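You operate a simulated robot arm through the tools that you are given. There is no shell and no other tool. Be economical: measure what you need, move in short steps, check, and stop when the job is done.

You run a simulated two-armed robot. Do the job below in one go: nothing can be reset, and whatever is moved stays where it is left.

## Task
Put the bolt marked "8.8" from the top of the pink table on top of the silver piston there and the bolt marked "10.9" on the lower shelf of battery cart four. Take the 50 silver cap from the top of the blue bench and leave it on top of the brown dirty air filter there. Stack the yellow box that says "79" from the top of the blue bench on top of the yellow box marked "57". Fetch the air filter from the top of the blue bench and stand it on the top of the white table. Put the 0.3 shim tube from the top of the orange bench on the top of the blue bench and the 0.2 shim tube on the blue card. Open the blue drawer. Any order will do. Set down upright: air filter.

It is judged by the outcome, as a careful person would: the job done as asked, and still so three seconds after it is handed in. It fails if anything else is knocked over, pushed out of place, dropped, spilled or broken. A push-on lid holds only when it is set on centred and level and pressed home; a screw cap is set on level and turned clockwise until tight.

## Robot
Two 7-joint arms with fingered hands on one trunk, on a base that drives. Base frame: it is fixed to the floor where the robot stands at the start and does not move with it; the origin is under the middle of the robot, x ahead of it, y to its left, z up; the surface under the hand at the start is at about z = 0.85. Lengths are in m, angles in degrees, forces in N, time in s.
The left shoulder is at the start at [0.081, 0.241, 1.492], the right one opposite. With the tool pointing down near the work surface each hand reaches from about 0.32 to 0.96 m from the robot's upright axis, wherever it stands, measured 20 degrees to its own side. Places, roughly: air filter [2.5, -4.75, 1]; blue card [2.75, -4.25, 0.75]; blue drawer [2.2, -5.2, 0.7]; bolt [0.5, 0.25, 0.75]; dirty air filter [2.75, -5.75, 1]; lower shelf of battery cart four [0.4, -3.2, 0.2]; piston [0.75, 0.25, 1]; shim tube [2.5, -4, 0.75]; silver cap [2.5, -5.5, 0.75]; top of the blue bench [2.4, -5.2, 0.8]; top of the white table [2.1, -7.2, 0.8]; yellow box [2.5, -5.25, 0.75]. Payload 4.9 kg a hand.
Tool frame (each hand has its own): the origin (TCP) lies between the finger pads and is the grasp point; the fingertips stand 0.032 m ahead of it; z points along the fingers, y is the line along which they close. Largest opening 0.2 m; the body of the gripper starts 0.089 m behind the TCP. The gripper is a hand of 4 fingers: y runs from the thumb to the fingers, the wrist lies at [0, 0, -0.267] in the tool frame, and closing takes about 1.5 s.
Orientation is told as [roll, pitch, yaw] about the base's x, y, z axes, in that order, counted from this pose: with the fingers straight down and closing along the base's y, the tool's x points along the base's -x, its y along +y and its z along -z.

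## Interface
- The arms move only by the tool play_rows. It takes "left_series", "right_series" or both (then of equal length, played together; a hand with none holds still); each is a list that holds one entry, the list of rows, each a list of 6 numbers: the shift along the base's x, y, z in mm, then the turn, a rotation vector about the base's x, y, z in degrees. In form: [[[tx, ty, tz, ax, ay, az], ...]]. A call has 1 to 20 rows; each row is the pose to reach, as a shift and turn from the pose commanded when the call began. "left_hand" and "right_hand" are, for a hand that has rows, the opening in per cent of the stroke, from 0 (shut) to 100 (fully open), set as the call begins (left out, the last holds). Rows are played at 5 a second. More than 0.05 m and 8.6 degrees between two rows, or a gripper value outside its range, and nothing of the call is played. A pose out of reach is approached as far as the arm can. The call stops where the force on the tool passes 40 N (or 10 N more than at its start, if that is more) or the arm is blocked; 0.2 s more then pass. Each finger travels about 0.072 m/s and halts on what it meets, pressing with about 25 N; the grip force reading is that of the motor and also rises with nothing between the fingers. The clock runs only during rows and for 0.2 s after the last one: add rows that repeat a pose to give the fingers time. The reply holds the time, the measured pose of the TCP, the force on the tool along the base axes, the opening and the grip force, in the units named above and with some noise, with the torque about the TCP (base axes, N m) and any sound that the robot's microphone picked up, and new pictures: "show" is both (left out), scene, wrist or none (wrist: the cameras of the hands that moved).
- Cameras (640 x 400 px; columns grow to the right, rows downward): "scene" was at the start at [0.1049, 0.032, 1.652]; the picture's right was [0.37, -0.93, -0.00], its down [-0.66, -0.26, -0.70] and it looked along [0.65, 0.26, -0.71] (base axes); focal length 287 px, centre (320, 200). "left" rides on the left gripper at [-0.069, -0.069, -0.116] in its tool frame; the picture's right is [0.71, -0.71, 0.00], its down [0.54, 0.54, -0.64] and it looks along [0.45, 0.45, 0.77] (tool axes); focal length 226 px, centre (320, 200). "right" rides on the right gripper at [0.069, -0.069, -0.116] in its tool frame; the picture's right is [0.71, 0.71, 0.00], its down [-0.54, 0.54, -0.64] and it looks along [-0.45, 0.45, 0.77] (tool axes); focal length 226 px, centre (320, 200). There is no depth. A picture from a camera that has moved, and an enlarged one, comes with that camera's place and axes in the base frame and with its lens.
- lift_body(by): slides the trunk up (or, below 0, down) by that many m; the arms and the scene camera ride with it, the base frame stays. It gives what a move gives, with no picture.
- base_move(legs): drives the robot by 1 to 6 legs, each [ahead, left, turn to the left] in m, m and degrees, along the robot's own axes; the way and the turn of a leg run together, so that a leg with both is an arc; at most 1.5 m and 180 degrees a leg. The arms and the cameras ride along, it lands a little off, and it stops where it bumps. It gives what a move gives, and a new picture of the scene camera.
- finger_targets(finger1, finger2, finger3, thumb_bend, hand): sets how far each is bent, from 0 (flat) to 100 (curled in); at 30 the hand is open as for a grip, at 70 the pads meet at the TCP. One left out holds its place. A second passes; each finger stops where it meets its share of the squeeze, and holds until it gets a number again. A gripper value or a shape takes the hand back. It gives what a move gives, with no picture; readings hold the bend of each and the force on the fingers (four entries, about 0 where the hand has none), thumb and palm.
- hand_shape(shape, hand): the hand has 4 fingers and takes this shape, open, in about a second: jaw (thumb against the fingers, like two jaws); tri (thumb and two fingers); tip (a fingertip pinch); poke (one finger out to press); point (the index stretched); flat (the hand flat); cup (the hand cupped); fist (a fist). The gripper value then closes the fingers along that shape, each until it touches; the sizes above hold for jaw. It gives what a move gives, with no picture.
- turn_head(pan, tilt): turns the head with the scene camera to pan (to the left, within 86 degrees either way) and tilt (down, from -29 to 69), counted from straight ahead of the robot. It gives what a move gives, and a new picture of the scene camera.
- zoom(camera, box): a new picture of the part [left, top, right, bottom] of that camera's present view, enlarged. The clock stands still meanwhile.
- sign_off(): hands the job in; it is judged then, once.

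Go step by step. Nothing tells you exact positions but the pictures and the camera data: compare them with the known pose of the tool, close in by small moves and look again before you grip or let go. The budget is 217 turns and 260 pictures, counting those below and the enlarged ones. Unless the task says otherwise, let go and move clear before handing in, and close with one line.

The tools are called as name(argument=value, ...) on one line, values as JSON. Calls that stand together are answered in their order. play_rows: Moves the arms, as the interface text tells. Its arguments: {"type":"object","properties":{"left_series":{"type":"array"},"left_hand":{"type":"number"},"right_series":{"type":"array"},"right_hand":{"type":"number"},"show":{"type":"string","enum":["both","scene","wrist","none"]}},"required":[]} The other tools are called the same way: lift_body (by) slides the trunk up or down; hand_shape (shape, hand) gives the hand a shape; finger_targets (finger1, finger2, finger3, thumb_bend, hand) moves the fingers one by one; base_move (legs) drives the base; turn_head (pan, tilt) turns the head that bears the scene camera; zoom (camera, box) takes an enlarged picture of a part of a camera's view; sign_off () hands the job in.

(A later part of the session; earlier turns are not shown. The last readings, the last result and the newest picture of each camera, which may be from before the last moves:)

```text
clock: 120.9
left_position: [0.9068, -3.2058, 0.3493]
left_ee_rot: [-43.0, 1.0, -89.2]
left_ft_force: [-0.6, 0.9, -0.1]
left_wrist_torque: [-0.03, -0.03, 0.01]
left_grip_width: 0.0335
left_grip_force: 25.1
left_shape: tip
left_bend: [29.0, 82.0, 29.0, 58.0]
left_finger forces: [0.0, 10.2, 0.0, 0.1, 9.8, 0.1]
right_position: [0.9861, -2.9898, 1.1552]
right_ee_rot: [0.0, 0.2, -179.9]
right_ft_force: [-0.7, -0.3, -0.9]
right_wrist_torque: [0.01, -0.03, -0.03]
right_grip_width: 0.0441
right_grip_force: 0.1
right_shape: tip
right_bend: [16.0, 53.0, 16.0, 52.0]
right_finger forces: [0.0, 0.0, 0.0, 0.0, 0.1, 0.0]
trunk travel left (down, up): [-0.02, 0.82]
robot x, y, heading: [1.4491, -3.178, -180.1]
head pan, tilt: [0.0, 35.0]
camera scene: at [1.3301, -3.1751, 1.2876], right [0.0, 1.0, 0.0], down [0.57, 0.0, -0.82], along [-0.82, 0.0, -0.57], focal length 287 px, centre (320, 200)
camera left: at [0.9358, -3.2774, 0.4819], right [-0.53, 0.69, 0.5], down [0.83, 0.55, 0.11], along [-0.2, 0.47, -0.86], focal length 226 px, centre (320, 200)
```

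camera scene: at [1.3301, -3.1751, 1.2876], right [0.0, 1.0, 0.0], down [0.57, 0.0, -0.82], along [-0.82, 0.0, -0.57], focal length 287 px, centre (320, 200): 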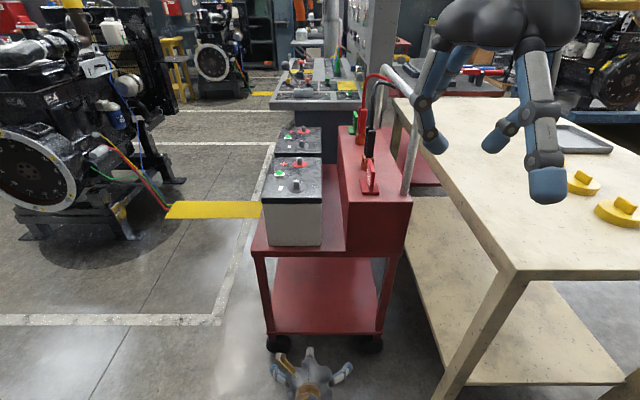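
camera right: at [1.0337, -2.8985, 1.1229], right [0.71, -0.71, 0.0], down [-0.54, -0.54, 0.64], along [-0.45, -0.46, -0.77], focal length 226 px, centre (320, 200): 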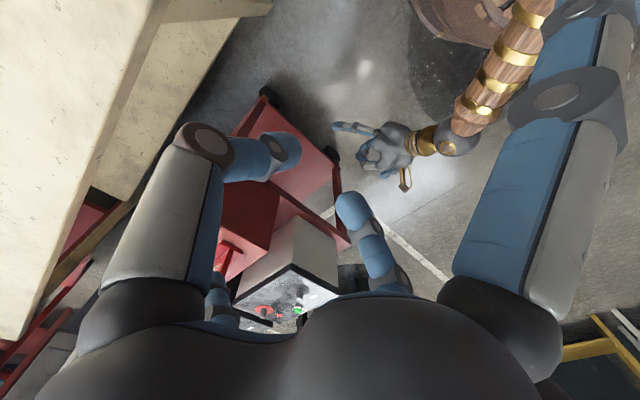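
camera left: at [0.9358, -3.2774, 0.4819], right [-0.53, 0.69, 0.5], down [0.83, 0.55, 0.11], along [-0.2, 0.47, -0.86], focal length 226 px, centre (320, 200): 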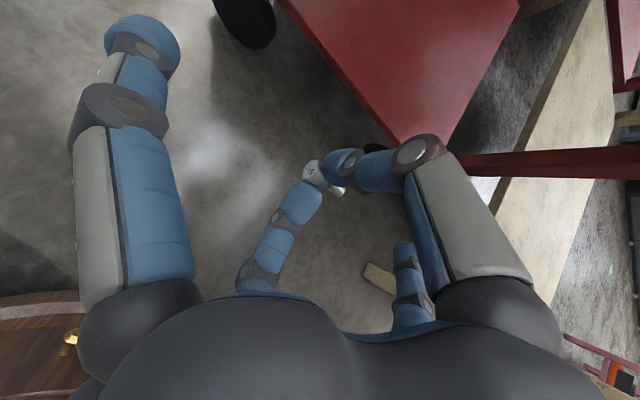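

base_move(legs=[[0.09, 0, 0]])

play_rows(left_series=[[[0, 10, -20, 0, 0, 0], [-20, 20, -50, 0, 0, 0], [-60, 25, -55, 0, 0, 0], [-100, 25, -55, 0, 0, 0], [-140, 25, -55, 0, 0, 0], [-180, 25, -55, 0, 0, 0], [-220, 25, -60, 0, 0, 0], [-250, 25, -70, 0, 0, 0], [-250, 25, -90, 0, 0, 0], [-250, 25, -110, 0, 0, 0]]], show="wrist")

zoom(camera="left", box=[240, 130, 400, 230])

```text
clock: 122.0
left_position: [0.8166, -3.2062, 0.349]
left_ee_rot: [-42.9, 1.0, -89.4]
left_ft_force: [-0.7, -0.3, 0.1]
left_wrist_torque: [0.04, 0.0, -0.01]
left_grip_width: 0.0332
left_grip_force: 24.8
left_shape: tip
left_bend: [29.0, 82.0, 29.0, 58.0]
left_finger forces: [0.0, 10.2, 0.0, 0.0, 9.8, 0.0]
right_position: [0.8972, -2.9894, 1.1535]
right_ee_rot: [0.0, 0.2, 179.9]
right_ft_force: [-1.5, -0.2, 0.2]
right_wrist_torque: [0.0, -0.02, -0.01]
right_grip_width: 0.0443
right_grip_force: 0.0
right_shape: tip
right_bend: [16.0, 53.0, 16.0, 52.0]
right_finger forces: [0.0, 0.0, 0.0, 0.0, 0.0, 0.0]
trunk travel left (down, up): [-0.02, 0.82]
robot x, y, heading: [1.3582, -3.1756, 180.2]
head pan, tilt: [0.0, 35.0]
camera scene: at [1.2397, -3.1747, 1.2874], right [0.0, 1.0, 0.0], down [0.57, 0.0, -0.82], along [-0.82, 0.0, -0.57], focal length 287 px, centre (320, 200)
```

scene: 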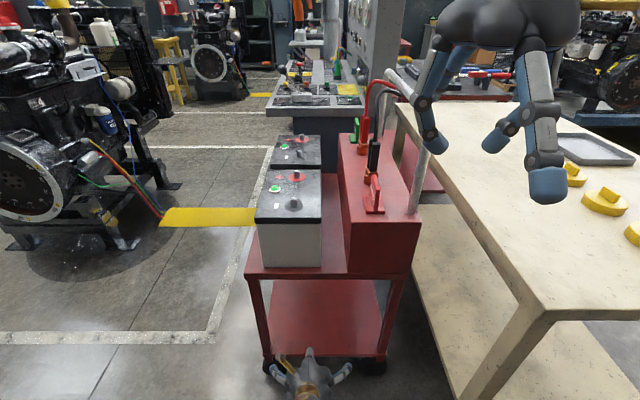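

```text
clock: 124.2
left_position: [0.5691, -3.1803, 0.2377]
left_ee_rot: [-43.2, 1.1, -89.3]
left_ft_force: [0.5, 0.7, -0.3]
left_wrist_torque: [0.02, -0.02, -0.02]
left_grip_width: 0.0333
left_grip_force: 24.8
left_shape: tip
left_bend: [29.0, 82.0, 29.0, 58.0]
left_finger forces: [0.1, 10.1, 0.0, 0.0, 9.8, 0.0]
right_position: [0.8961, -2.9901, 1.1553]
right_ee_rot: [0.0, 0.1, 179.9]
right_ft_force: [-0.3, 0.7, -0.6]
right_wrist_torque: [0.02, -0.05, 0.03]
right_grip_width: 0.0439
right_grip_force: 0.0
right_shape: tip
right_bend: [16.0, 53.0, 16.0, 52.0]
right_finger forces: [0.0, 0.0, 0.0, 0.1, 0.0, 0.0]
trunk travel left (down, up): [-0.02, 0.82]
robot x, y, heading: [1.3616, -3.1772, 180.0]
head pan, tilt: [0.0, 35.0]
camera left: at [0.5986, -3.2518, 0.3703], right [-0.52, 0.69, 0.49], down [0.83, 0.55, 0.11], along [-0.2, 0.47, -0.86], focal length 226 px, centre (320, 200)
```

left: 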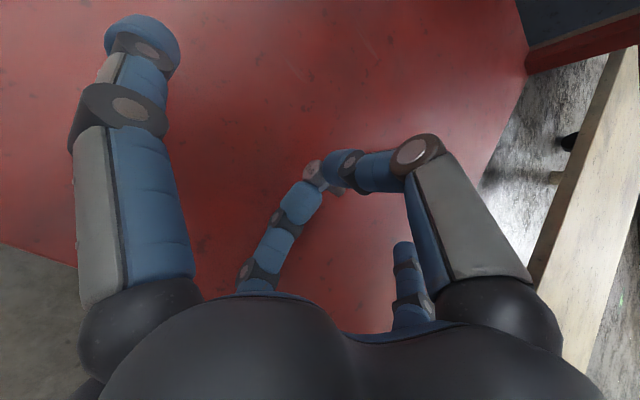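

```text
4.00 times, centred on (320, 180) of left
camera zoom: at [0.5986, -3.2518, 0.3703], right [-0.52, 0.69, 0.49], down [0.83, 0.55, 0.11], along [-0.2, 0.47, -0.86], focal length 904 px, centre (320, 280)
```

zoom: 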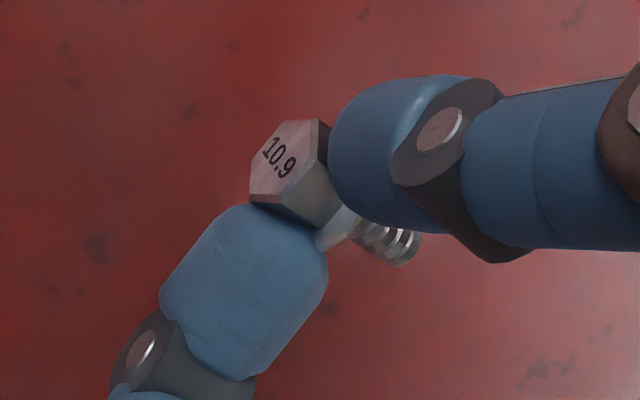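

play_rows(left_series=[[[0, 0, -6, 0, 0, 0], [0, 0, -12, 0, 0, 0], [0, 0, -18, 0, 0, 0], [0, 0, -22, 0, 0, 0]]], show="none")

zoom(camera="left", box=[240, 130, 400, 230])

```text
clock: 125.2
left_position: [0.5684, -3.1815, 0.2176]
left_ee_rot: [-43.0, 0.9, -89.4]
left_ft_force: [-0.2, -0.5, -0.6]
left_wrist_torque: [-0.02, -0.04, 0.03]
left_grip_width: 0.0333
left_grip_force: 25.1
left_shape: tip
left_bend: [29.0, 82.0, 29.0, 58.0]
left_finger forces: [0.1, 10.1, 0.0, 0.0, 9.7, 0.1]
right_position: [0.8978, -2.9898, 1.1544]
right_ee_rot: [0.0, 0.1, 179.8]
right_ft_force: [-0.3, 0.5, 0.2]
right_wrist_torque: [0.01, 0.01, -0.02]
right_grip_width: 0.0441
right_grip_force: 0.0
right_shape: tip
right_bend: [16.0, 53.0, 16.0, 52.0]
right_finger forces: [0.1, 0.1, 0.0, 0.0, 0.0, 0.1]
trunk travel left (down, up): [-0.02, 0.82]
robot x, y, heading: [1.3587, -3.1786, 180.0]
head pan, tilt: [0.0, 35.0]
```

```text
4.00 times, centred on (320, 180) of left
camera zoom: at [0.5968, -3.252, 0.3497], right [-0.52, 0.69, 0.49], down [0.83, 0.55, 0.11], along [-0.2, 0.47, -0.86], focal length 904 px, centre (320, 280)
```

zoom: 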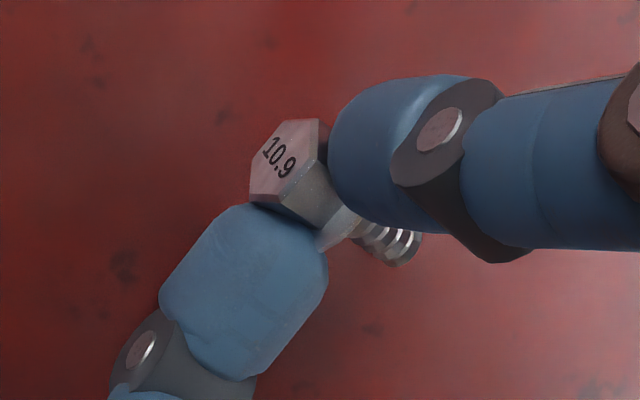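

play_rows(left_series=[[[0, 0, -6, 0, 0, 0]]], show="none")

play_rows(left_series=[[[0, 0, 0, 0, 0, 0], [0, 0, 0, 0, 0, 0], [0, 0, 0, 0, 0, 0], [0, 0, 0, 0, 0, 0]]], left_hand=30, show="wrist")

zoom(camera="left", box=[240, 130, 400, 230])

```text
clock: 125.6
left_position: [0.5673, -3.1801, 0.2138]
left_ee_rot: [-43.2, 1.0, -89.5]
left_ft_force: [2.9, -0.7, 13.0]
left_wrist_torque: [0.04, -0.46, -0.03]
left_grip_width: 0.0332
left_grip_force: 24.9
left_shape: tip
left_bend: [29.0, 81.0, 29.0, 58.0]
left_finger forces: [0.0, 28.7, 0.1, 0.0, 15.2, 0.0]
right_position: [0.8985, -2.9892, 1.1547]
right_ee_rot: [-0.1, 0.1, 179.8]
right_ft_force: [0.1, 0.1, 0.5]
right_wrist_torque: [0.0, -0.01, 0.01]
right_grip_width: 0.0443
right_grip_force: 0.0
right_shape: tip
right_bend: [16.0, 53.0, 16.0, 52.0]
right_finger forces: [0.0, 0.0, 0.0, 0.0, 0.0, 0.0]
trunk travel left (down, up): [-0.02, 0.82]
robot x, y, heading: [1.3572, -3.1797, 179.9]
head pan, tilt: [0.0, 35.0]
```

```text
clock: 126.6
left_position: [0.5675, -3.1808, 0.214]
left_ee_rot: [-43.3, 1.0, -89.4]
left_ft_force: [-5.4, 0.4, 25.0]
left_wrist_torque: [0.03, -0.47, -0.02]
left_grip_width: 0.0519
left_grip_force: 0.1
left_shape: tip
left_bend: [16.0, 85.0, 16.0, 47.0]
left_finger forces: [0.0, 24.1, 0.0, 0.0, 0.0, 0.1]
right_position: [0.8991, -2.9902, 1.155]
right_ee_rot: [0.0, 0.1, 179.9]
right_ft_force: [-0.6, -0.2, 0.2]
right_wrist_torque: [0.02, -0.01, -0.02]
right_grip_width: 0.044
right_grip_force: 0.0
right_shape: tip
right_bend: [16.0, 53.0, 16.0, 52.0]
right_finger forces: [0.1, 0.1, 0.1, 0.0, 0.0, 0.0]
trunk travel left (down, up): [-0.02, 0.82]
robot x, y, heading: [1.3605, -3.1789, 179.9]
head pan, tilt: [0.0, 35.0]
camera left: at [0.5967, -3.2516, 0.3461], right [-0.52, 0.69, 0.5], down [0.83, 0.55, 0.11], along [-0.2, 0.47, -0.86], focal length 226 px, centre (320, 200)
```

left: 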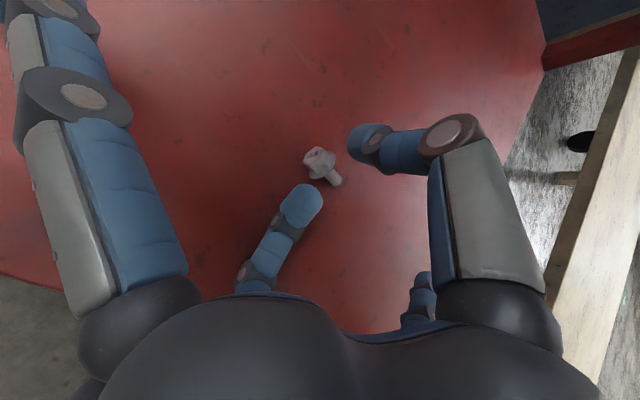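

```text
4.00 times, centred on (320, 180) of left
camera zoom: at [0.5967, -3.2516, 0.3461], right [-0.52, 0.69, 0.5], down [0.83, 0.55, 0.11], along [-0.2, 0.47, -0.86], focal length 904 px, centre (320, 280)
```

zoom: 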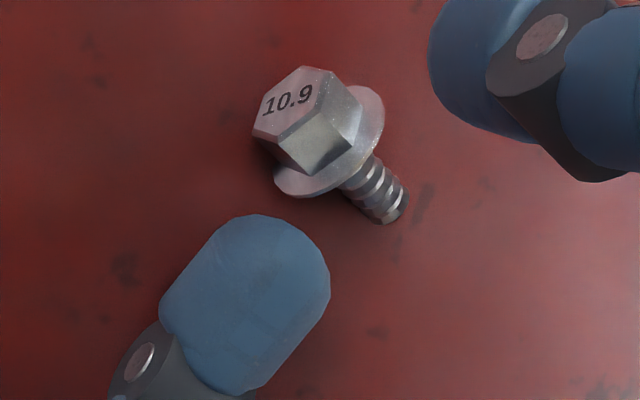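

The bolt lies on the shelf well inside the edge. I'll back out along the tool axis.

play_rows(left_series=[[[0, 0, 8, 0, 0, 0], [5, 0, 20, 0, 0, 0], [25, 0, 45, 0, 0, 0], [50, 0, 60, 0, 0, 0], [90, 0, 70, 0, 0, 0], [130, 0, 70, 0, 0, 0], [170, 0, 70, 0, 0, 0], [210, 0, 70, 0, 0, 0], [250, 0, 70, 0, 0, 0], [290, 0, 90, 0, 0, 0]]], show="wrist")

zoom(camera="scene", box=[220, 250, 460, 400])

```text
clock: 128.8
left_position: [0.8597, -3.181, 0.3019]
left_ee_rot: [-43.2, 0.9, -89.4]
left_ft_force: [-0.7, -0.1, -0.2]
left_wrist_torque: [-0.03, -0.02, 0.02]
left_grip_width: 0.06
left_grip_force: 0.1
left_shape: tip
left_bend: [16.0, 48.0, 16.0, 47.0]
left_finger forces: [0.0, 0.0, 0.0, 0.0, 0.0, 0.0]
right_position: [0.8987, -2.9884, 1.155]
right_ee_rot: [0.0, 0.1, 179.9]
right_ft_force: [0.7, -0.3, 0.2]
right_wrist_torque: [-0.01, 0.04, -0.01]
right_grip_width: 0.0441
right_grip_force: 0.0
right_shape: tip
right_bend: [16.0, 53.0, 16.0, 52.0]
right_finger forces: [0.0, 0.0, 0.1, 0.0, 0.0, 0.1]
trunk travel left (down, up): [-0.02, 0.82]
robot x, y, heading: [1.3604, -3.1733, 180.2]
head pan, tilt: [0.0, 35.0]
camera left: at [0.8895, -3.2525, 0.4339], right [-0.52, 0.69, 0.5], down [0.83, 0.55, 0.11], along [-0.2, 0.47, -0.86], focal length 226 px, centre (320, 200)
```

left: 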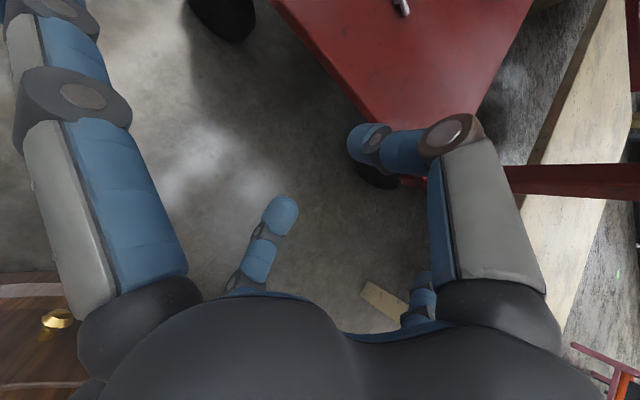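

```text
2.67 times, centred on (340, 325) of scene
camera zoom: at [1.2425, -3.1747, 1.2878], right [0.0, 1.0, 0.0], down [0.57, 0.0, -0.82], along [-0.82, 0.0, -0.57], focal length 765 px, centre (267, -133)
```

zoom: 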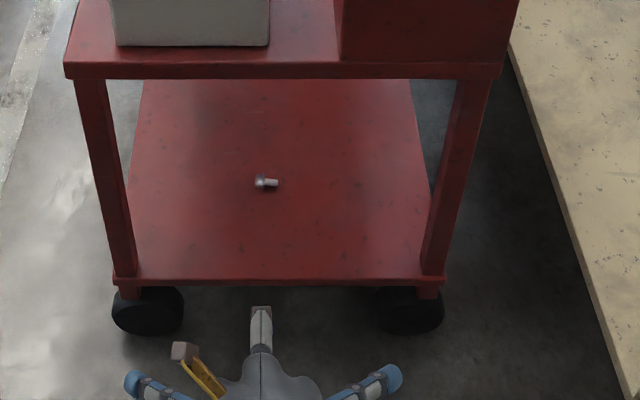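

The 10.9 bolt is on the lower shelf. Now I'll put the left hand back to vertical, back off, and raise the trunk.

play_rows(left_series=[[[10, 0, 30, -5.3, 0, -5.3], [20, 0, 60, -10.6, 0, -10.6], [20, 0, 90, -15.9, 0, -15.9], [20, -10, 120, -21.2, 0, -21.2], [20, -20, 150, -26.5, 0, -26.5], [20, -40, 180, -31.8, 0, -31.8], [20, -60, 210, -37.1, 0, -37.1], [20, -80, 240, -42.4, 0, -42.4], [20, -100, 270, -47.7, 0, -47.7], [20, -120, 300, -53, 0, -53], [20, -140, 320, -58.3, 0, -58.3], [20, -160, 340, -63.6, 0, -63.6]]], show="none")

base_move(legs=[[-0.15, 0, 0]])

play_rows(left_series=[[[0, 0, 0, 0, -7.5, 0], [0, 0, 0, 0, -15, 0], [0, 0, 0, 0, -22.5, 0], [0, 0, 0, 0, -30, 0], [0, 0, 0, 0, -37.5, 0], [0, 0, 0, 0, -43.5, 0]]], show="none")

lift_body(by=0.48)

```text
clock: 131.4
left_position: [0.8483, -3.3284, 0.6188]
left_ee_rot: [0.6, -44.6, -178.1]
left_ft_force: [0.0, 0.1, -0.3]
left_wrist_torque: [0.0, 0.01, -0.01]
left_grip_width: 0.0599
left_grip_force: 0.1
left_shape: tip
left_bend: [16.0, 48.0, 16.0, 47.0]
left_finger forces: [0.0, 0.0, 0.0, 0.0, 0.0, 0.0]
left hand out of reach, approached as far as the arm can: row 11, 12
right_position: [0.8965, -2.9893, 1.1548]
right_ee_rot: [0.0, 0.2, 179.8]
right_ft_force: [-0.7, 0.1, 0.1]
right_wrist_torque: [0.06, -0.06, 0.0]
right_grip_width: 0.0443
right_grip_force: 0.1
right_shape: tip
right_bend: [16.0, 53.0, 16.0, 52.0]
right_finger forces: [0.0, 0.1, 0.1, 0.0, 0.0, 0.1]
trunk travel left (down, up): [-0.02, 0.82]
robot x, y, heading: [1.3597, -3.1784, 180.2]
head pan, tilt: [0.0, 35.0]
```

```text
clock: 132.8
left_position: [1.0007, -3.3293, 0.6184]
left_ee_rot: [0.7, -44.8, -178.2]
left_ft_force: [-0.1, 0.6, -0.1]
left_wrist_torque: [0.02, -0.02, 0.0]
left_grip_width: 0.0599
left_grip_force: 0.0
left_shape: tip
left_bend: [16.0, 48.0, 16.0, 47.0]
left_finger forces: [0.0, 0.0, 0.0, 0.0, 0.0, 0.0]
right_position: [1.0495, -2.9908, 1.1553]
right_ee_rot: [0.0, 0.2, -180.0]
right_ft_force: [-0.2, 0.1, 0.0]
right_wrist_torque: [-0.03, 0.04, 0.05]
right_grip_width: 0.044
right_grip_force: 0.0
right_shape: tip
right_bend: [16.0, 53.0, 16.0, 52.0]
right_finger forces: [0.0, 0.0, 0.1, 0.0, 0.0, 0.1]
trunk travel left (down, up): [-0.02, 0.82]
robot x, y, heading: [1.5127, -3.1785, -179.8]
head pan, tilt: [0.0, 35.0]
camera scene: at [1.394, -3.175, 1.2877], right [0.0, 1.0, 0.0], down [0.57, 0.0, -0.82], along [-0.82, 0.0, -0.57], focal length 287 px, centre (320, 200)
```

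scene: 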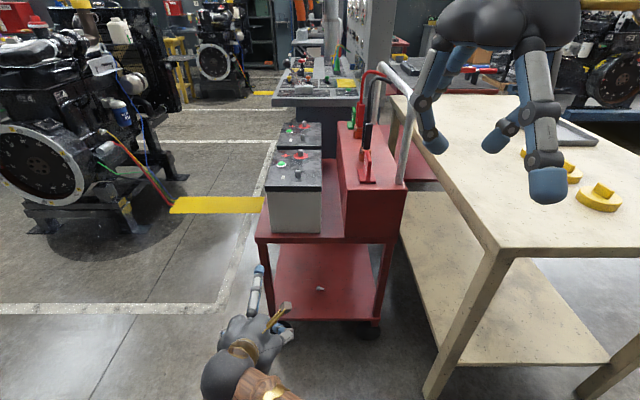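

```text
clock: 133.6
left_position: [1.0138, -3.3495, 0.6003]
left_ee_rot: [12.0, -24.4, 170.7]
left_ft_force: [0.0, -1.1, -0.4]
left_wrist_torque: [0.0, -0.02, -0.04]
left_grip_width: 0.0599
left_grip_force: 0.1
left_shape: tip
left_bend: [16.0, 48.0, 16.0, 47.0]
left_finger forces: [0.1, 0.1, 0.0, 0.1, 0.0, 0.0]
right_position: [1.0494, -2.9885, 1.1553]
right_ee_rot: [0.1, 0.0, 179.9]
right_ft_force: [0.1, 0.4, -0.2]
right_wrist_torque: [-0.05, 0.0, 0.02]
right_grip_width: 0.0438
right_grip_force: 0.2
right_shape: tip
right_bend: [16.0, 53.0, 16.0, 52.0]
right_finger forces: [0.0, 0.1, 0.1, 0.0, 0.0, 0.1]
trunk travel left (down, up): [-0.02, 0.82]
robot x, y, heading: [1.5108, -3.1777, -180.1]
head pan, tilt: [0.0, 35.0]
stopped in row 3 (left hand): the arm was blocked; the commanded pose is now the measured one
```

```text
refused: 0.48 is not a number from -0.4 to 0.4
```

The left arm is folded too tight; I'll extend it forward and out, then straighten it.

play_rows(left_series=[[[-30, -20, 0, 0, 0, 0], [-65, -40, 0, 0, 0, 0], [-100, -60, 0, 0, 0, 0], [-135, -80, 0, 0, 0, 0], [-160, -90, 0, 0, 0, 0]]], show="none")

lift_body(by=0.38)

```text
clock: 134.8
left_position: [0.8529, -3.4388, 0.5997]
left_ee_rot: [12.1, -24.4, 170.6]
left_ft_force: [-0.8, -0.1, 0.2]
left_wrist_torque: [0.01, -0.01, 0.02]
left_grip_width: 0.0598
left_grip_force: 0.1
left_shape: tip
left_bend: [16.0, 48.0, 16.0, 47.0]
left_finger forces: [0.0, 0.0, 0.0, 0.0, 0.0, 0.1]
right_position: [1.0489, -2.9902, 1.1543]
right_ee_rot: [0.0, 0.1, 179.9]
right_ft_force: [-0.4, 0.0, -0.7]
right_wrist_torque: [0.0, -0.01, -0.01]
right_grip_width: 0.044
right_grip_force: 0.1
right_shape: tip
right_bend: [16.0, 53.0, 16.0, 52.0]
right_finger forces: [0.0, 0.1, 0.1, 0.1, 0.1, 0.1]
trunk travel left (down, up): [-0.02, 0.82]
robot x, y, heading: [1.5117, -3.1768, -179.8]
head pan, tilt: [0.0, 35.0]
```

```text
clock: 138.4
left_position: [0.8532, -3.4384, 0.9806]
left_ee_rot: [12.2, -24.3, 170.7]
left_ft_force: [0.1, 0.7, 1.0]
left_wrist_torque: [0.01, -0.01, 0.0]
left_grip_width: 0.0601
left_grip_force: 0.0
left_shape: tip
left_bend: [16.0, 48.0, 16.0, 47.0]
left_finger forces: [0.1, 0.0, 0.0, 0.0, 0.1, 0.0]
right_position: [1.0489, -2.9892, 1.5346]
right_ee_rot: [0.0, 0.1, 179.9]
right_ft_force: [-0.5, -0.2, -0.2]
right_wrist_torque: [0.02, 0.0, -0.01]
right_grip_width: 0.0441
right_grip_force: 0.1
right_shape: tip
right_bend: [16.0, 53.0, 16.0, 52.0]
right_finger forces: [0.0, 0.1, 0.1, 0.0, 0.0, 0.1]
trunk travel left (down, up): [-0.4, 0.44]
robot x, y, heading: [1.515, -3.1744, -179.9]
head pan, tilt: [0.0, 35.0]
```

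play_rows(left_series=[[[0, 0, 40, 2.6, -6.3, 1.7], [0, 0, 80, 5.1, -12.6, 3.4], [0, 0, 120, 7.7, -19, 5], [0, 0, 160, 10.2, -25.3, 6.7], [0, 0, 200, 10.2, -25.3, 6.7], [0, 0, 240, 10.2, -25.3, 6.7], [0, 0, 280, 10.2, -25.3, 6.7]]], show="none")

turn_head(pan=60, tilt=30)

```text
clock: 140.0
left_position: [0.8521, -3.4393, 1.2607]
left_ee_rot: [-0.3, 0.3, -179.8]
left_ft_force: [0.6, -1.4, -0.1]
left_wrist_torque: [0.0, 0.01, -0.01]
left_grip_width: 0.0602
left_grip_force: 0.1
left_shape: tip
left_bend: [16.0, 48.0, 16.0, 47.0]
left_finger forces: [0.0, 0.0, 0.0, 0.1, 0.1, 0.1]
right_position: [1.0487, -2.9908, 1.5346]
right_ee_rot: [0.0, 0.1, 180.0]
right_ft_force: [0.3, -0.1, 0.1]
right_wrist_torque: [0.0, 0.01, 0.01]
right_grip_width: 0.0438
right_grip_force: 0.0
right_shape: tip
right_bend: [16.0, 53.0, 16.0, 52.0]
right_finger forces: [0.0, 0.1, 0.0, 0.1, 0.0, 0.0]
trunk travel left (down, up): [-0.4, 0.44]
robot x, y, heading: [1.514, -3.1757, -180.0]
head pan, tilt: [0.0, 35.0]
```

```text
clock: 141.3
left_position: [0.8518, -3.4391, 1.26]
left_ee_rot: [-0.3, 0.2, -179.9]
left_ft_force: [0.1, -0.1, -0.1]
left_wrist_torque: [-0.04, -0.01, 0.02]
left_grip_width: 0.0599
left_grip_force: 0.1
left_shape: tip
left_bend: [16.0, 48.0, 16.0, 47.0]
left_finger forces: [0.0, 0.0, 0.0, 0.0, 0.1, 0.0]
right_position: [1.0498, -2.9896, 1.5336]
right_ee_rot: [0.0, 0.1, 179.9]
right_ft_force: [-0.7, 0.2, 0.2]
right_wrist_torque: [0.0, -0.02, -0.04]
right_grip_width: 0.0441
right_grip_force: 0.1
right_shape: tip
right_bend: [16.0, 53.0, 16.0, 52.0]
right_finger forces: [0.0, 0.1, 0.0, 0.0, 0.0, 0.0]
trunk travel left (down, up): [-0.4, 0.44]
robot x, y, heading: [1.5101, -3.1769, -180.0]
head pan, tilt: [60.0, 30.0]
camera scene: at [1.4354, -3.2532, 1.6754], right [-0.87, 0.5, 0.0], down [0.25, 0.43, -0.87], along [-0.43, -0.75, -0.5], focal length 287 px, centre (320, 200)
```

scene: 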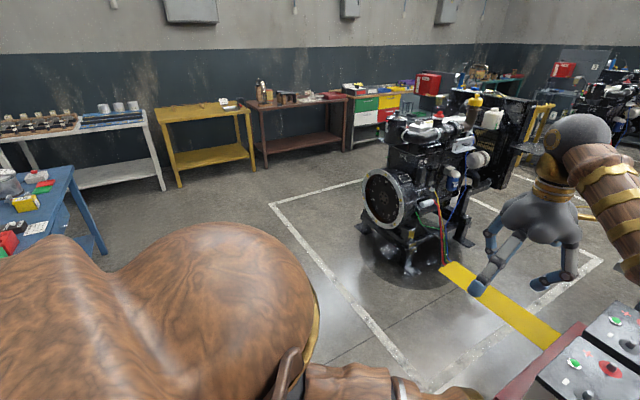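

base_move(legs=[[0, 0, 90], [0.87, 0, 0], [0, 0, 90]])

turn_head(pan=-5, tilt=38)

```text
clock: 153.7
left_position: [2.1898, -3.7832, 1.2601]
left_ee_rot: [-0.3, 0.1, 1.4]
left_ft_force: [-0.1, 0.3, -0.3]
left_wrist_torque: [0.01, -0.01, -0.01]
left_grip_width: 0.06
left_grip_force: 0.1
left_shape: tip
left_bend: [16.0, 48.0, 16.0, 47.0]
left_finger forces: [0.1, 0.1, 0.0, 0.0, 0.1, 0.1]
right_position: [2.0031, -4.2352, 1.5345]
right_ee_rot: [0.0, 0.1, 1.2]
right_ft_force: [-0.1, 0.5, 0.5]
right_wrist_torque: [0.01, -0.05, 0.02]
right_grip_width: 0.0444
right_grip_force: 0.0
right_shape: tip
right_bend: [16.0, 53.0, 16.0, 52.0]
right_finger forces: [0.0, 0.1, 0.1, 0.0, 0.1, 0.0]
trunk travel left (down, up): [-0.4, 0.44]
robot x, y, heading: [1.5365, -4.0622, 1.4]
head pan, tilt: [60.0, 30.0]
camera scene: at [1.6084, -3.9765, 1.6754], right [0.88, -0.48, 0.0], down [-0.24, -0.44, -0.87], along [0.41, 0.76, -0.5], focal length 287 px, centre (320, 200)
```

scene: 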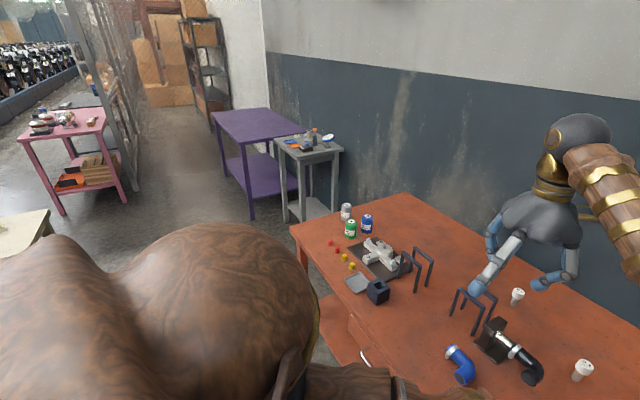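

```text
clock: 155.1
left_position: [2.1888, -3.7816, 1.2597]
left_ee_rot: [-0.3, 0.2, 1.4]
left_ft_force: [0.3, -0.3, -0.4]
left_wrist_torque: [-0.01, 0.0, 0.03]
left_grip_width: 0.0599
left_grip_force: 0.1
left_shape: tip
left_bend: [16.0, 48.0, 16.0, 47.0]
left_finger forces: [0.0, 0.1, 0.0, 0.0, 0.0, 0.1]
right_position: [2.0023, -4.2354, 1.5339]
right_ee_rot: [0.1, 0.1, 1.2]
right_ft_force: [-0.1, 0.5, -0.2]
right_wrist_torque: [0.01, 0.01, -0.02]
right_grip_width: 0.0439
right_grip_force: 0.1
right_shape: tip
right_bend: [16.0, 53.0, 16.0, 52.0]
right_finger forces: [0.0, 0.1, 0.0, 0.1, 0.1, 0.1]
trunk travel left (down, up): [-0.4, 0.44]
robot x, y, heading: [1.536, -4.0583, 1.5]
head pan, tilt: [-5.0, 38.0]
camera scene: at [1.6513, -4.0608, 1.663], right [-0.06, -1.0, 0.0], down [-0.61, 0.04, -0.79], along [0.79, -0.05, -0.62], focal length 287 px, centre (320, 200)
```

scene: 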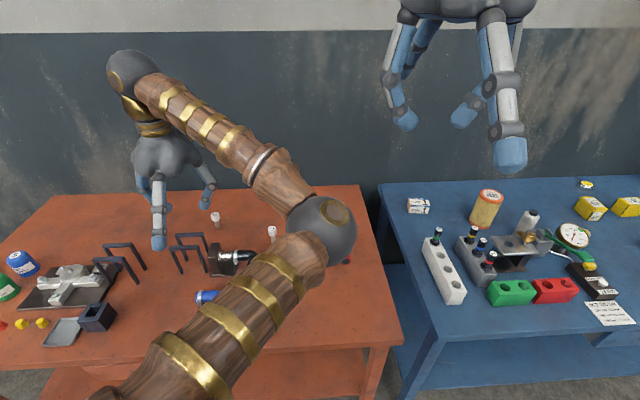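

Two small white tubes stand on the orange bench. My left arm hides part of it; I'll move it aside.

play_rows(left_series=[[[-30, 30, 30, 0, 0, 0], [-60, 60, 40, 0, 0, 0], [-90, 90, 50, 0, 0, 0], [-120, 120, 60, 0, 0, 0], [-150, 150, 70, 0, 0, 0], [-180, 180, 80, 0, 0, 0], [-210, 210, 80, 0, 0, 0]]], show="scene")

```text
refused: row 1 steps farther than a row can; nothing moved
```

play_rows(left_series=[[[-30, 30, 10, 0, 0, 0], [-60, 60, 20, 0, 0, 0], [-90, 90, 30, 0, 0, 0], [-120, 120, 40, 0, 0, 0], [-150, 150, 50, 0, 0, 0], [-180, 180, 60, 0, 0, 0], [-210, 210, 70, 0, 0, 0]]], show="scene")

```text
clock: 156.7
left_position: [1.9791, -3.57, 1.328]
left_ee_rot: [-0.4, 0.1, 1.4]
left_ft_force: [-0.9, 1.2, -0.1]
left_wrist_torque: [-0.05, 0.03, 0.02]
left_grip_width: 0.0601
left_grip_force: 0.1
left_shape: tip
left_bend: [16.0, 48.0, 16.0, 47.0]
left_finger forces: [0.0, 0.1, 0.1, 0.0, 0.0, 0.1]
right_position: [2.0036, -4.2335, 1.535]
right_ee_rot: [0.0, 0.0, 1.2]
right_ft_force: [-0.2, 0.9, -0.1]
right_wrist_torque: [0.0, 0.01, 0.0]
right_grip_width: 0.0441
right_grip_force: 0.1
right_shape: tip
right_bend: [16.0, 53.0, 16.0, 52.0]
right_finger forces: [0.0, 0.1, 0.0, 0.0, 0.0, 0.0]
trunk travel left (down, up): [-0.4, 0.44]
robot x, y, heading: [1.5379, -4.0584, 1.5]
head pan, tilt: [-5.0, 38.0]
camera scene: at [1.6504, -4.0585, 1.663], right [-0.06, -1.0, 0.0], down [-0.61, 0.04, -0.79], along [0.79, -0.05, -0.62], focal length 287 px, centre (320, 200)
```

scene: 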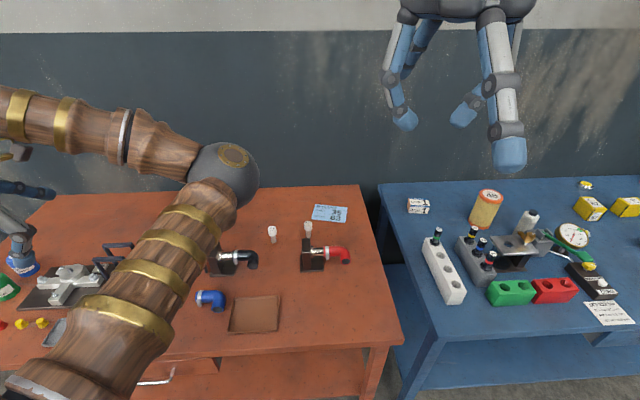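

zoom(camera="scene", box=[240, 190, 360, 265])

zoom(camera="scene", box=[390, 170, 640, 330])

```text
5.33 times, centred on (300, 228) of scene
camera zoom: at [1.6504, -4.0585, 1.663], right [-0.06, -1.0, 0.0], down [-0.61, 0.04, -0.79], along [0.79, -0.05, -0.62], focal length 1531 px, centre (427, 53)
```

zoom: 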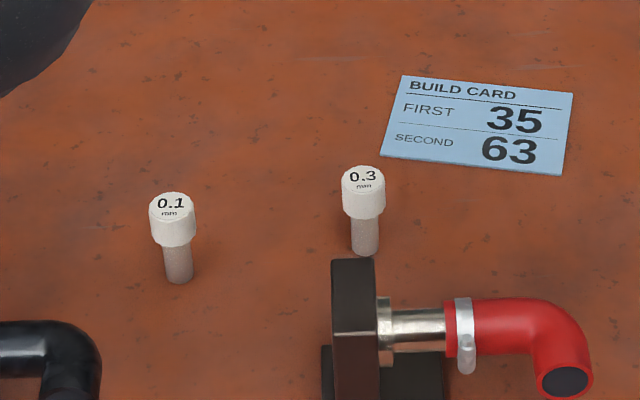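

```text
2.50 times, centred on (515, 250) of scene
camera zoom: at [1.6504, -4.0585, 1.663], right [-0.06, -1.0, 0.0], down [-0.61, 0.04, -0.79], along [0.79, -0.05, -0.62], focal length 718 px, centre (-168, 75)
```

zoom: 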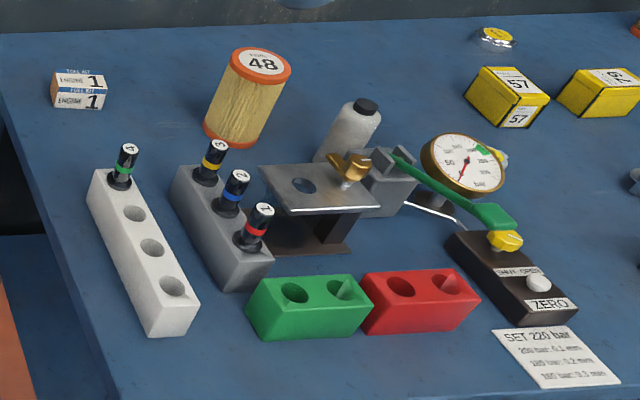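

Tubes 0.3 and 0.1 are read, the third (0.2) is hidden behind my left forearm. I'll set both hands to jaw and drive closer, then look left for 0.2.

base_move(legs=[[0.2, 0, -1.5]])

hand_shape(hand="right", shape="jaw")

hand_shape(hand="left", shape="jaw")

turn_head(pan=0, tilt=50)

```text
clock: 158.3
left_position: [2.1903, -3.5836, 1.3304]
left_ee_rot: [-0.3, -0.1, -0.2]
left_ft_force: [-1.3, 0.6, 0.3]
left_wrist_torque: [0.01, -0.01, 0.0]
left_grip_width: 0.06
left_grip_force: 0.1
left_shape: tip
left_bend: [16.0, 48.0, 16.0, 47.0]
left_finger forces: [0.0, 0.0, 0.0, 0.0, 0.0, 0.0]
right_position: [2.1941, -4.2477, 1.5361]
right_ee_rot: [0.0, -0.1, -0.6]
right_ft_force: [-0.7, 0.9, 0.7]
right_wrist_torque: [-0.02, -0.04, 0.01]
right_grip_width: 0.0438
right_grip_force: 0.1
right_shape: tip
right_bend: [16.0, 53.0, 16.0, 52.0]
right_finger forces: [0.1, 0.0, 0.2, 0.0, 0.1, 0.1]
trunk travel left (down, up): [-0.4, 0.44]
robot x, y, heading: [1.7339, -4.0576, -0.6]
head pan, tilt: [-5.0, 38.0]
camera scene: at [1.8472, -4.0622, 1.6634], right [-0.09, -1.0, 0.0], down [-0.61, 0.06, -0.79], along [0.79, -0.07, -0.61], focal length 287 px, centre (320, 200)
```

scene: 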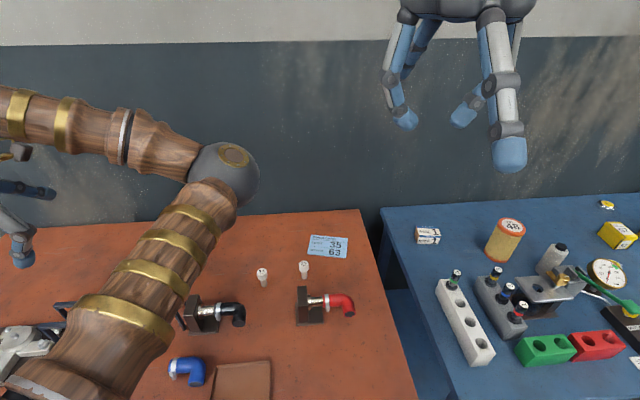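

```text
clock: 159.2
left_position: [2.1949, -3.5843, 1.3292]
left_ee_rot: [-0.3, 0.1, -0.2]
left_ft_force: [0.0, -0.3, -0.6]
left_wrist_torque: [-0.02, 0.04, -0.04]
left_grip_width: 0.0599
left_grip_force: 0.0
left_shape: tip
left_bend: [16.0, 48.0, 16.0, 47.0]
left_finger forces: [0.1, 0.0, 0.0, 0.1, 0.0, 0.0]
right_position: [2.1997, -4.2476, 1.5341]
right_ee_rot: [0.0, 0.1, -0.5]
right_ft_force: [0.5, 0.1, -0.1]
right_wrist_torque: [0.0, 0.03, 0.01]
right_grip_width: 0.2
right_grip_force: 0.0
right_shape: jaw
right_bend: [30.0, 30.0, 30.0, 30.0]
right_finger forces: [0.1, 0.1, 0.0, 0.1, 0.0, 0.0]
trunk travel left (down, up): [-0.4, 0.44]
robot x, y, heading: [1.736, -4.0573, -0.2]
head pan, tilt: [-5.0, 38.0]
```

```text
clock: 160.1
left_position: [2.1929, -3.5831, 1.3291]
left_ee_rot: [-0.3, 0.2, -0.2]
left_ft_force: [0.3, 0.5, 0.5]
left_wrist_torque: [0.04, 0.01, -0.02]
left_grip_width: 0.2001
left_grip_force: 0.1
left_shape: jaw
left_bend: [30.0, 30.0, 30.0, 30.0]
left_finger forces: [0.0, 0.0, 0.1, 0.1, 0.0, 0.1]
right_position: [2.1979, -4.2473, 1.5346]
right_ee_rot: [0.1, 0.1, -0.5]
right_ft_force: [-0.1, -0.1, -1.0]
right_wrist_torque: [0.02, -0.02, 0.0]
right_grip_width: 0.1999
right_grip_force: 0.1
right_shape: jaw
right_bend: [30.0, 30.0, 30.0, 30.0]
right_finger forces: [0.0, 0.0, 0.1, 0.1, 0.0, 0.1]
trunk travel left (down, up): [-0.4, 0.44]
robot x, y, heading: [1.7345, -4.0545, -0.1]
head pan, tilt: [-5.0, 38.0]
```

```text
clock: 160.8
left_position: [2.1926, -3.583, 1.3277]
left_ee_rot: [-0.3, 0.1, -0.2]
left_ft_force: [-0.8, 0.0, 0.1]
left_wrist_torque: [0.04, -0.03, 0.02]
left_grip_width: 0.2001
left_grip_force: 0.1
left_shape: jaw
left_bend: [30.0, 30.0, 30.0, 30.0]
left_finger forces: [0.0, 0.0, 0.0, 0.1, 0.0, 0.0]
right_position: [2.199, -4.2477, 1.5357]
right_ee_rot: [0.0, 0.1, -0.6]
right_ft_force: [-0.2, -0.1, -0.5]
right_wrist_torque: [-0.01, -0.02, 0.0]
right_grip_width: 0.2
right_grip_force: 0.1
right_shape: jaw
right_bend: [30.0, 30.0, 30.0, 30.0]
right_finger forces: [0.1, 0.0, 0.0, 0.0, 0.0, 0.1]
trunk travel left (down, up): [-0.4, 0.44]
robot x, y, heading: [1.7393, -4.0575, -0.3]
head pan, tilt: [0.0, 50.0]
camera scene: at [1.8427, -4.0547, 1.6459], right [-0.01, -1.0, 0.0], down [-0.77, 0.0, -0.64], along [0.64, 0.0, -0.77], focal length 287 px, centre (320, 200)
```

scene: 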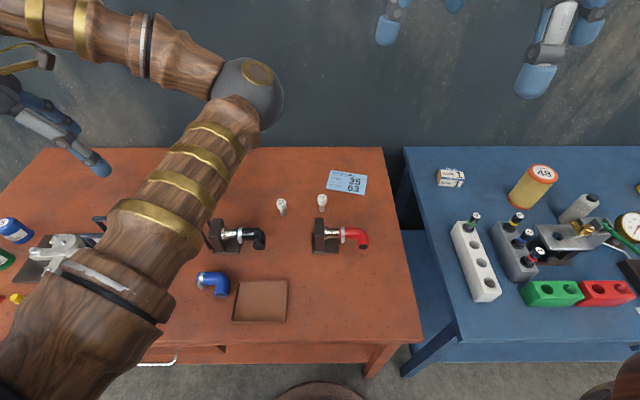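

play_rows(right_series=[[[30, 20, -20, 0, 0, 0], [60, 40, -40, 0, 0, 0], [90, 60, -60, 0, 0, 0], [120, 80, -80, 0, 0, 0], [150, 100, -100, 0, 0, 0], [180, 120, -120, 0, 0, 0], [210, 140, -140, 0, 0, 0], [240, 160, -160, 0, 0, 0], [265, 180, -190, 0, 0, 0], [275, 182, -235, 0, 0, 0], [282, 182, -280, 0, 0, 0], [282, 182, -325, 0, 0, 0], [282, 182, -370, 0, 0, 0], [282, 182, -410, 0, 0, 0]]], right_hand=40)

```text
clock: 163.8
left_position: [2.1937, -3.5835, 1.3284]
left_ee_rot: [-0.3, 0.2, -0.3]
left_ft_force: [0.6, -0.1, 0.8]
left_wrist_torque: [0.02, -0.02, 0.02]
left_grip_width: 0.2001
left_grip_force: 0.1
left_shape: jaw
left_bend: [30.0, 30.0, 30.0, 30.0]
left_finger forces: [0.1, 0.0, 0.1, 0.0, 0.0, 0.1]
right_position: [2.48, -4.0663, 1.1238]
right_ee_rot: [0.0, 0.0, -0.6]
right_ft_force: [-0.1, -0.1, 0.2]
right_wrist_torque: [0.01, 0.03, -0.01]
right_grip_width: 0.0802
right_grip_force: 0.0
right_shape: jaw
right_bend: [42.0, 42.0, 42.0, 41.0]
right_finger forces: [0.1, 0.1, 0.0, 0.0, 0.0, 0.0]
trunk travel left (down, up): [-0.4, 0.44]
robot x, y, heading: [1.7347, -4.056, -0.5]
head pan, tilt: [0.0, 50.0]
camera scene: at [1.8435, -4.0547, 1.6459], right [0.0, -1.0, 0.0], down [-0.77, 0.0, -0.64], along [0.64, 0.0, -0.77], focal length 287 px, centre (320, 200)
camera right: at [2.4108, -4.1335, 1.2432], right [-0.7, 0.71, 0.0], down [0.55, 0.54, 0.64], along [0.46, 0.45, -0.77], focal length 226 px, centre (320, 200)
```

scene: 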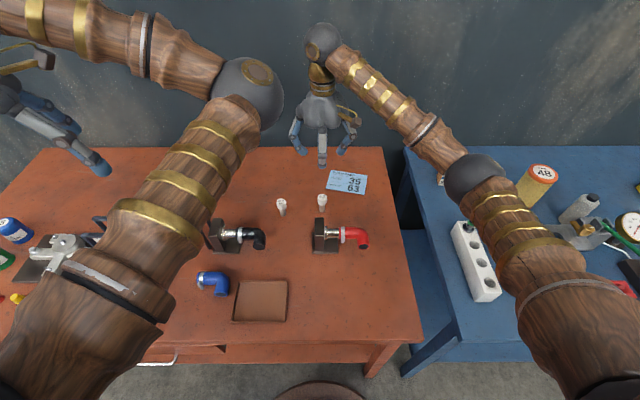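
right: 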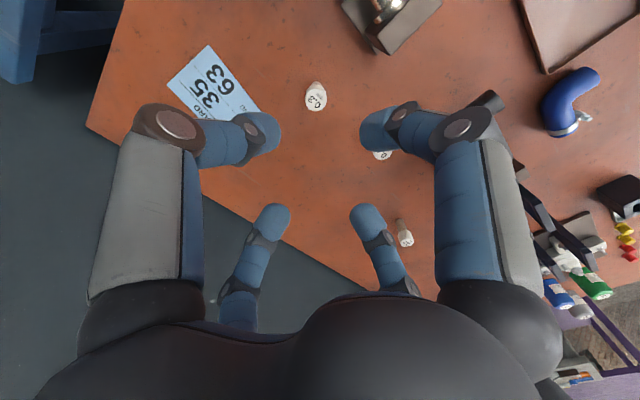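

play_rows(right_series=[[[3, 0, -30, 0, 0, -7.5], [6, 0, -60, 0, 0, -15], [8, -1, -90, 0, 0, -22.5], [8, -1, -120, 0, 0, -30], [8, -1, -150, 0, 0, -37.5], [8, -1, -175, 0, 0, -45]]], right_hand=30, show="wrist")

zoom(camera="scene", box=[270, 170, 390, 245])

```text
clock: 165.2
left_position: [2.194, -3.5837, 1.3293]
left_ee_rot: [-0.4, 0.1, -0.2]
left_ft_force: [0.0, -0.2, -0.2]
left_wrist_torque: [0.02, -0.02, 0.01]
left_grip_width: 0.2001
left_grip_force: 0.1
left_shape: jaw
left_bend: [30.0, 30.0, 30.0, 30.0]
left_finger forces: [0.1, 0.0, 0.1, 0.0, 0.0, 0.0]
right_position: [2.4884, -4.0675, 0.951]
right_ee_rot: [0.0, 0.0, -45.5]
right_ft_force: [0.3, -0.4, -0.4]
right_wrist_torque: [0.0, 0.02, -0.01]
right_grip_width: 0.0602
right_grip_force: 0.1
right_shape: jaw
right_bend: [48.0, 48.0, 48.0, 47.0]
right_finger forces: [0.0, 0.1, 0.0, 0.0, 0.0, 0.0]
trunk travel left (down, up): [-0.4, 0.44]
robot x, y, heading: [1.7368, -4.0557, -0.4]
head pan, tilt: [0.0, 50.0]
camera right: at [2.3911, -4.0656, 1.0683], right [0.01, 1.0, 0.0], down [0.77, -0.01, 0.64], along [0.64, -0.01, -0.77], focal length 226 px, centre (320, 200)
```

right: 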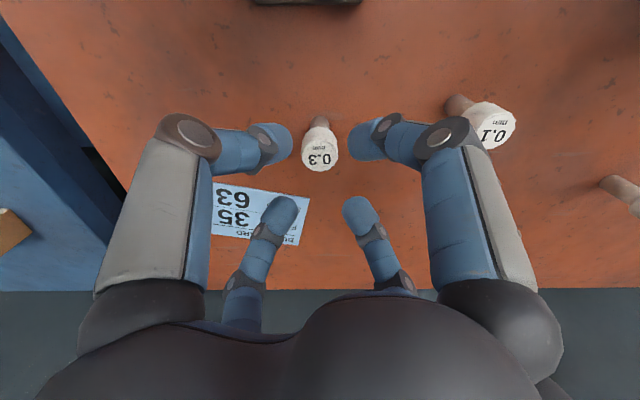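

```text
5.33 times, centred on (330, 208) of scene
camera zoom: at [1.8428, -4.0543, 1.6459], right [0.0, -1.0, 0.0], down [-0.77, 0.0, -0.64], along [0.64, 0.0, -0.77], focal length 1531 px, centre (267, 160)
```

zoom: 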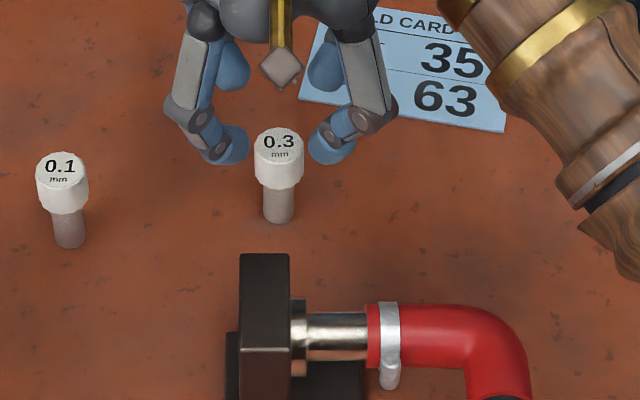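

Well centred. Descend and close.

play_rows(right_series=[[[0, 0, -30, 0, 0, 0], [0, 0, -55, 0, 0, 0], [0, 0, -68, 0, 0, 0]]], show="none")

play_rows(right_series=[[[0, 0, 0, 0, 0, 0], [0, 0, 0, 0, 0, 0], [0, 0, 0, 0, 0, 0], [0, 0, 0, 0, 0, 0], [0, 0, 0, 0, 0, 0]]], right_hand=0, show="none")

play_rows(right_series=[[[0, 0, 15, 0, 0, 0], [0, 0, 50, 0, 0, 0], [0, 0, 100, 0, 0, 0], [0, 0, 150, 0, 0, 0]]], show="both")

```text
clock: 166.0
left_position: [2.193, -3.5832, 1.3287]
left_ee_rot: [-0.3, 0.1, -0.1]
left_ft_force: [0.6, -0.2, 0.1]
left_wrist_torque: [0.01, 0.01, -0.01]
left_grip_width: 0.1999
left_grip_force: 0.0
left_shape: jaw
left_bend: [30.0, 30.0, 30.0, 30.0]
left_finger forces: [0.0, 0.0, 0.0, 0.0, 0.1, 0.0]
right_position: [2.4888, -4.0661, 0.882]
right_ee_rot: [-0.1, 0.1, -45.5]
right_ft_force: [0.2, -0.4, 0.4]
right_wrist_torque: [-0.01, 0.03, -0.03]
right_grip_width: 0.0602
right_grip_force: 0.1
right_shape: jaw
right_bend: [48.0, 48.0, 48.0, 47.0]
right_finger forces: [0.0, 0.0, 0.1, 0.0, 0.0, 0.0]
trunk travel left (down, up): [-0.4, 0.44]
robot x, y, heading: [1.7378, -4.0552, -0.4]
head pan, tilt: [0.0, 50.0]
```

```text
clock: 167.2
left_position: [2.1932, -3.5824, 1.3286]
left_ee_rot: [-0.2, 0.2, -0.3]
left_ft_force: [0.3, 0.3, 0.9]
left_wrist_torque: [0.01, -0.01, 0.01]
left_grip_width: 0.1999
left_grip_force: 0.1
left_shape: jaw
left_bend: [30.0, 30.0, 30.0, 30.0]
left_finger forces: [0.0, 0.0, 0.0, 0.1, 0.0, 0.0]
right_position: [2.489, -4.066, 0.8825]
right_ee_rot: [0.1, 0.1, -45.5]
right_ft_force: [-0.6, -0.2, -0.7]
right_wrist_torque: [0.0, -0.02, 0.02]
right_grip_width: 0.0172
right_grip_force: 24.4
right_shape: jaw
right_bend: [75.0, 75.0, 75.0, 63.0]
right_finger forces: [21.4, 21.4, 21.9, 0.0, 21.3, 0.0]
trunk travel left (down, up): [-0.4, 0.44]
robot x, y, heading: [1.7325, -4.0576, -0.4]
head pan, tilt: [0.0, 50.0]
```

```text
clock: 168.2
left_position: [2.1933, -3.5848, 1.3286]
left_ee_rot: [-0.3, 0.0, -0.2]
left_ft_force: [-0.2, -0.3, 0.3]
left_wrist_torque: [0.08, -0.03, -0.01]
left_grip_width: 0.1998
left_grip_force: 0.1
left_shape: jaw
left_bend: [30.0, 30.0, 30.0, 30.0]
left_finger forces: [0.1, 0.1, 0.0, 0.0, 0.0, 0.1]
right_position: [2.4883, -4.068, 1.0329]
right_ee_rot: [-0.2, 0.1, -45.4]
right_ft_force: [0.9, -0.1, 0.0]
right_wrist_torque: [0.01, -0.03, -0.02]
right_grip_width: 0.0166
right_grip_force: 25.0
right_shape: jaw
right_bend: [75.0, 75.0, 75.0, 63.0]
right_finger forces: [21.4, 21.7, 22.0, 0.1, 21.3, 0.0]
trunk travel left (down, up): [-0.4, 0.44]
robot x, y, heading: [1.7348, -4.0563, -0.3]
head pan, tilt: [0.0, 50.0]
camera scene: at [1.8426, -4.0563, 1.6457], right [0.0, -1.0, 0.0], down [-0.77, 0.0, -0.64], along [0.64, 0.0, -0.77], focal length 287 px, centre (320, 200)
camera right: at [2.3916, -4.0659, 1.151], right [0.01, 1.0, 0.0], down [0.77, -0.01, 0.64], along [0.64, 0.0, -0.77], focal length 226 px, centre (320, 200)
```

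scene: 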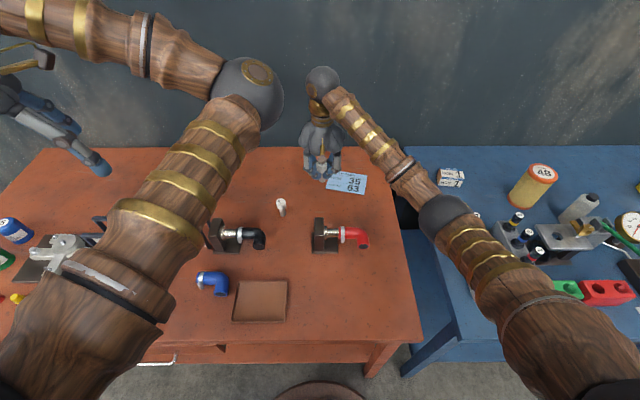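
right: 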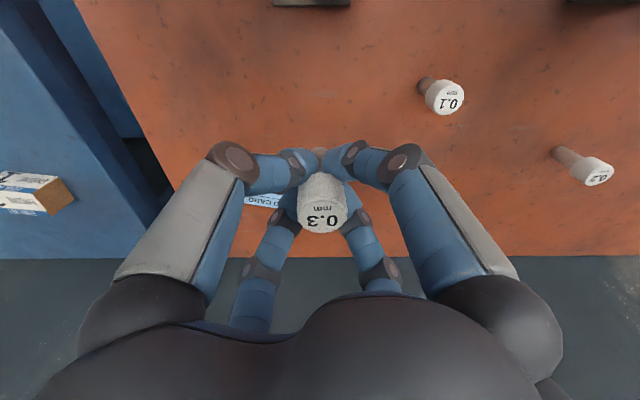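

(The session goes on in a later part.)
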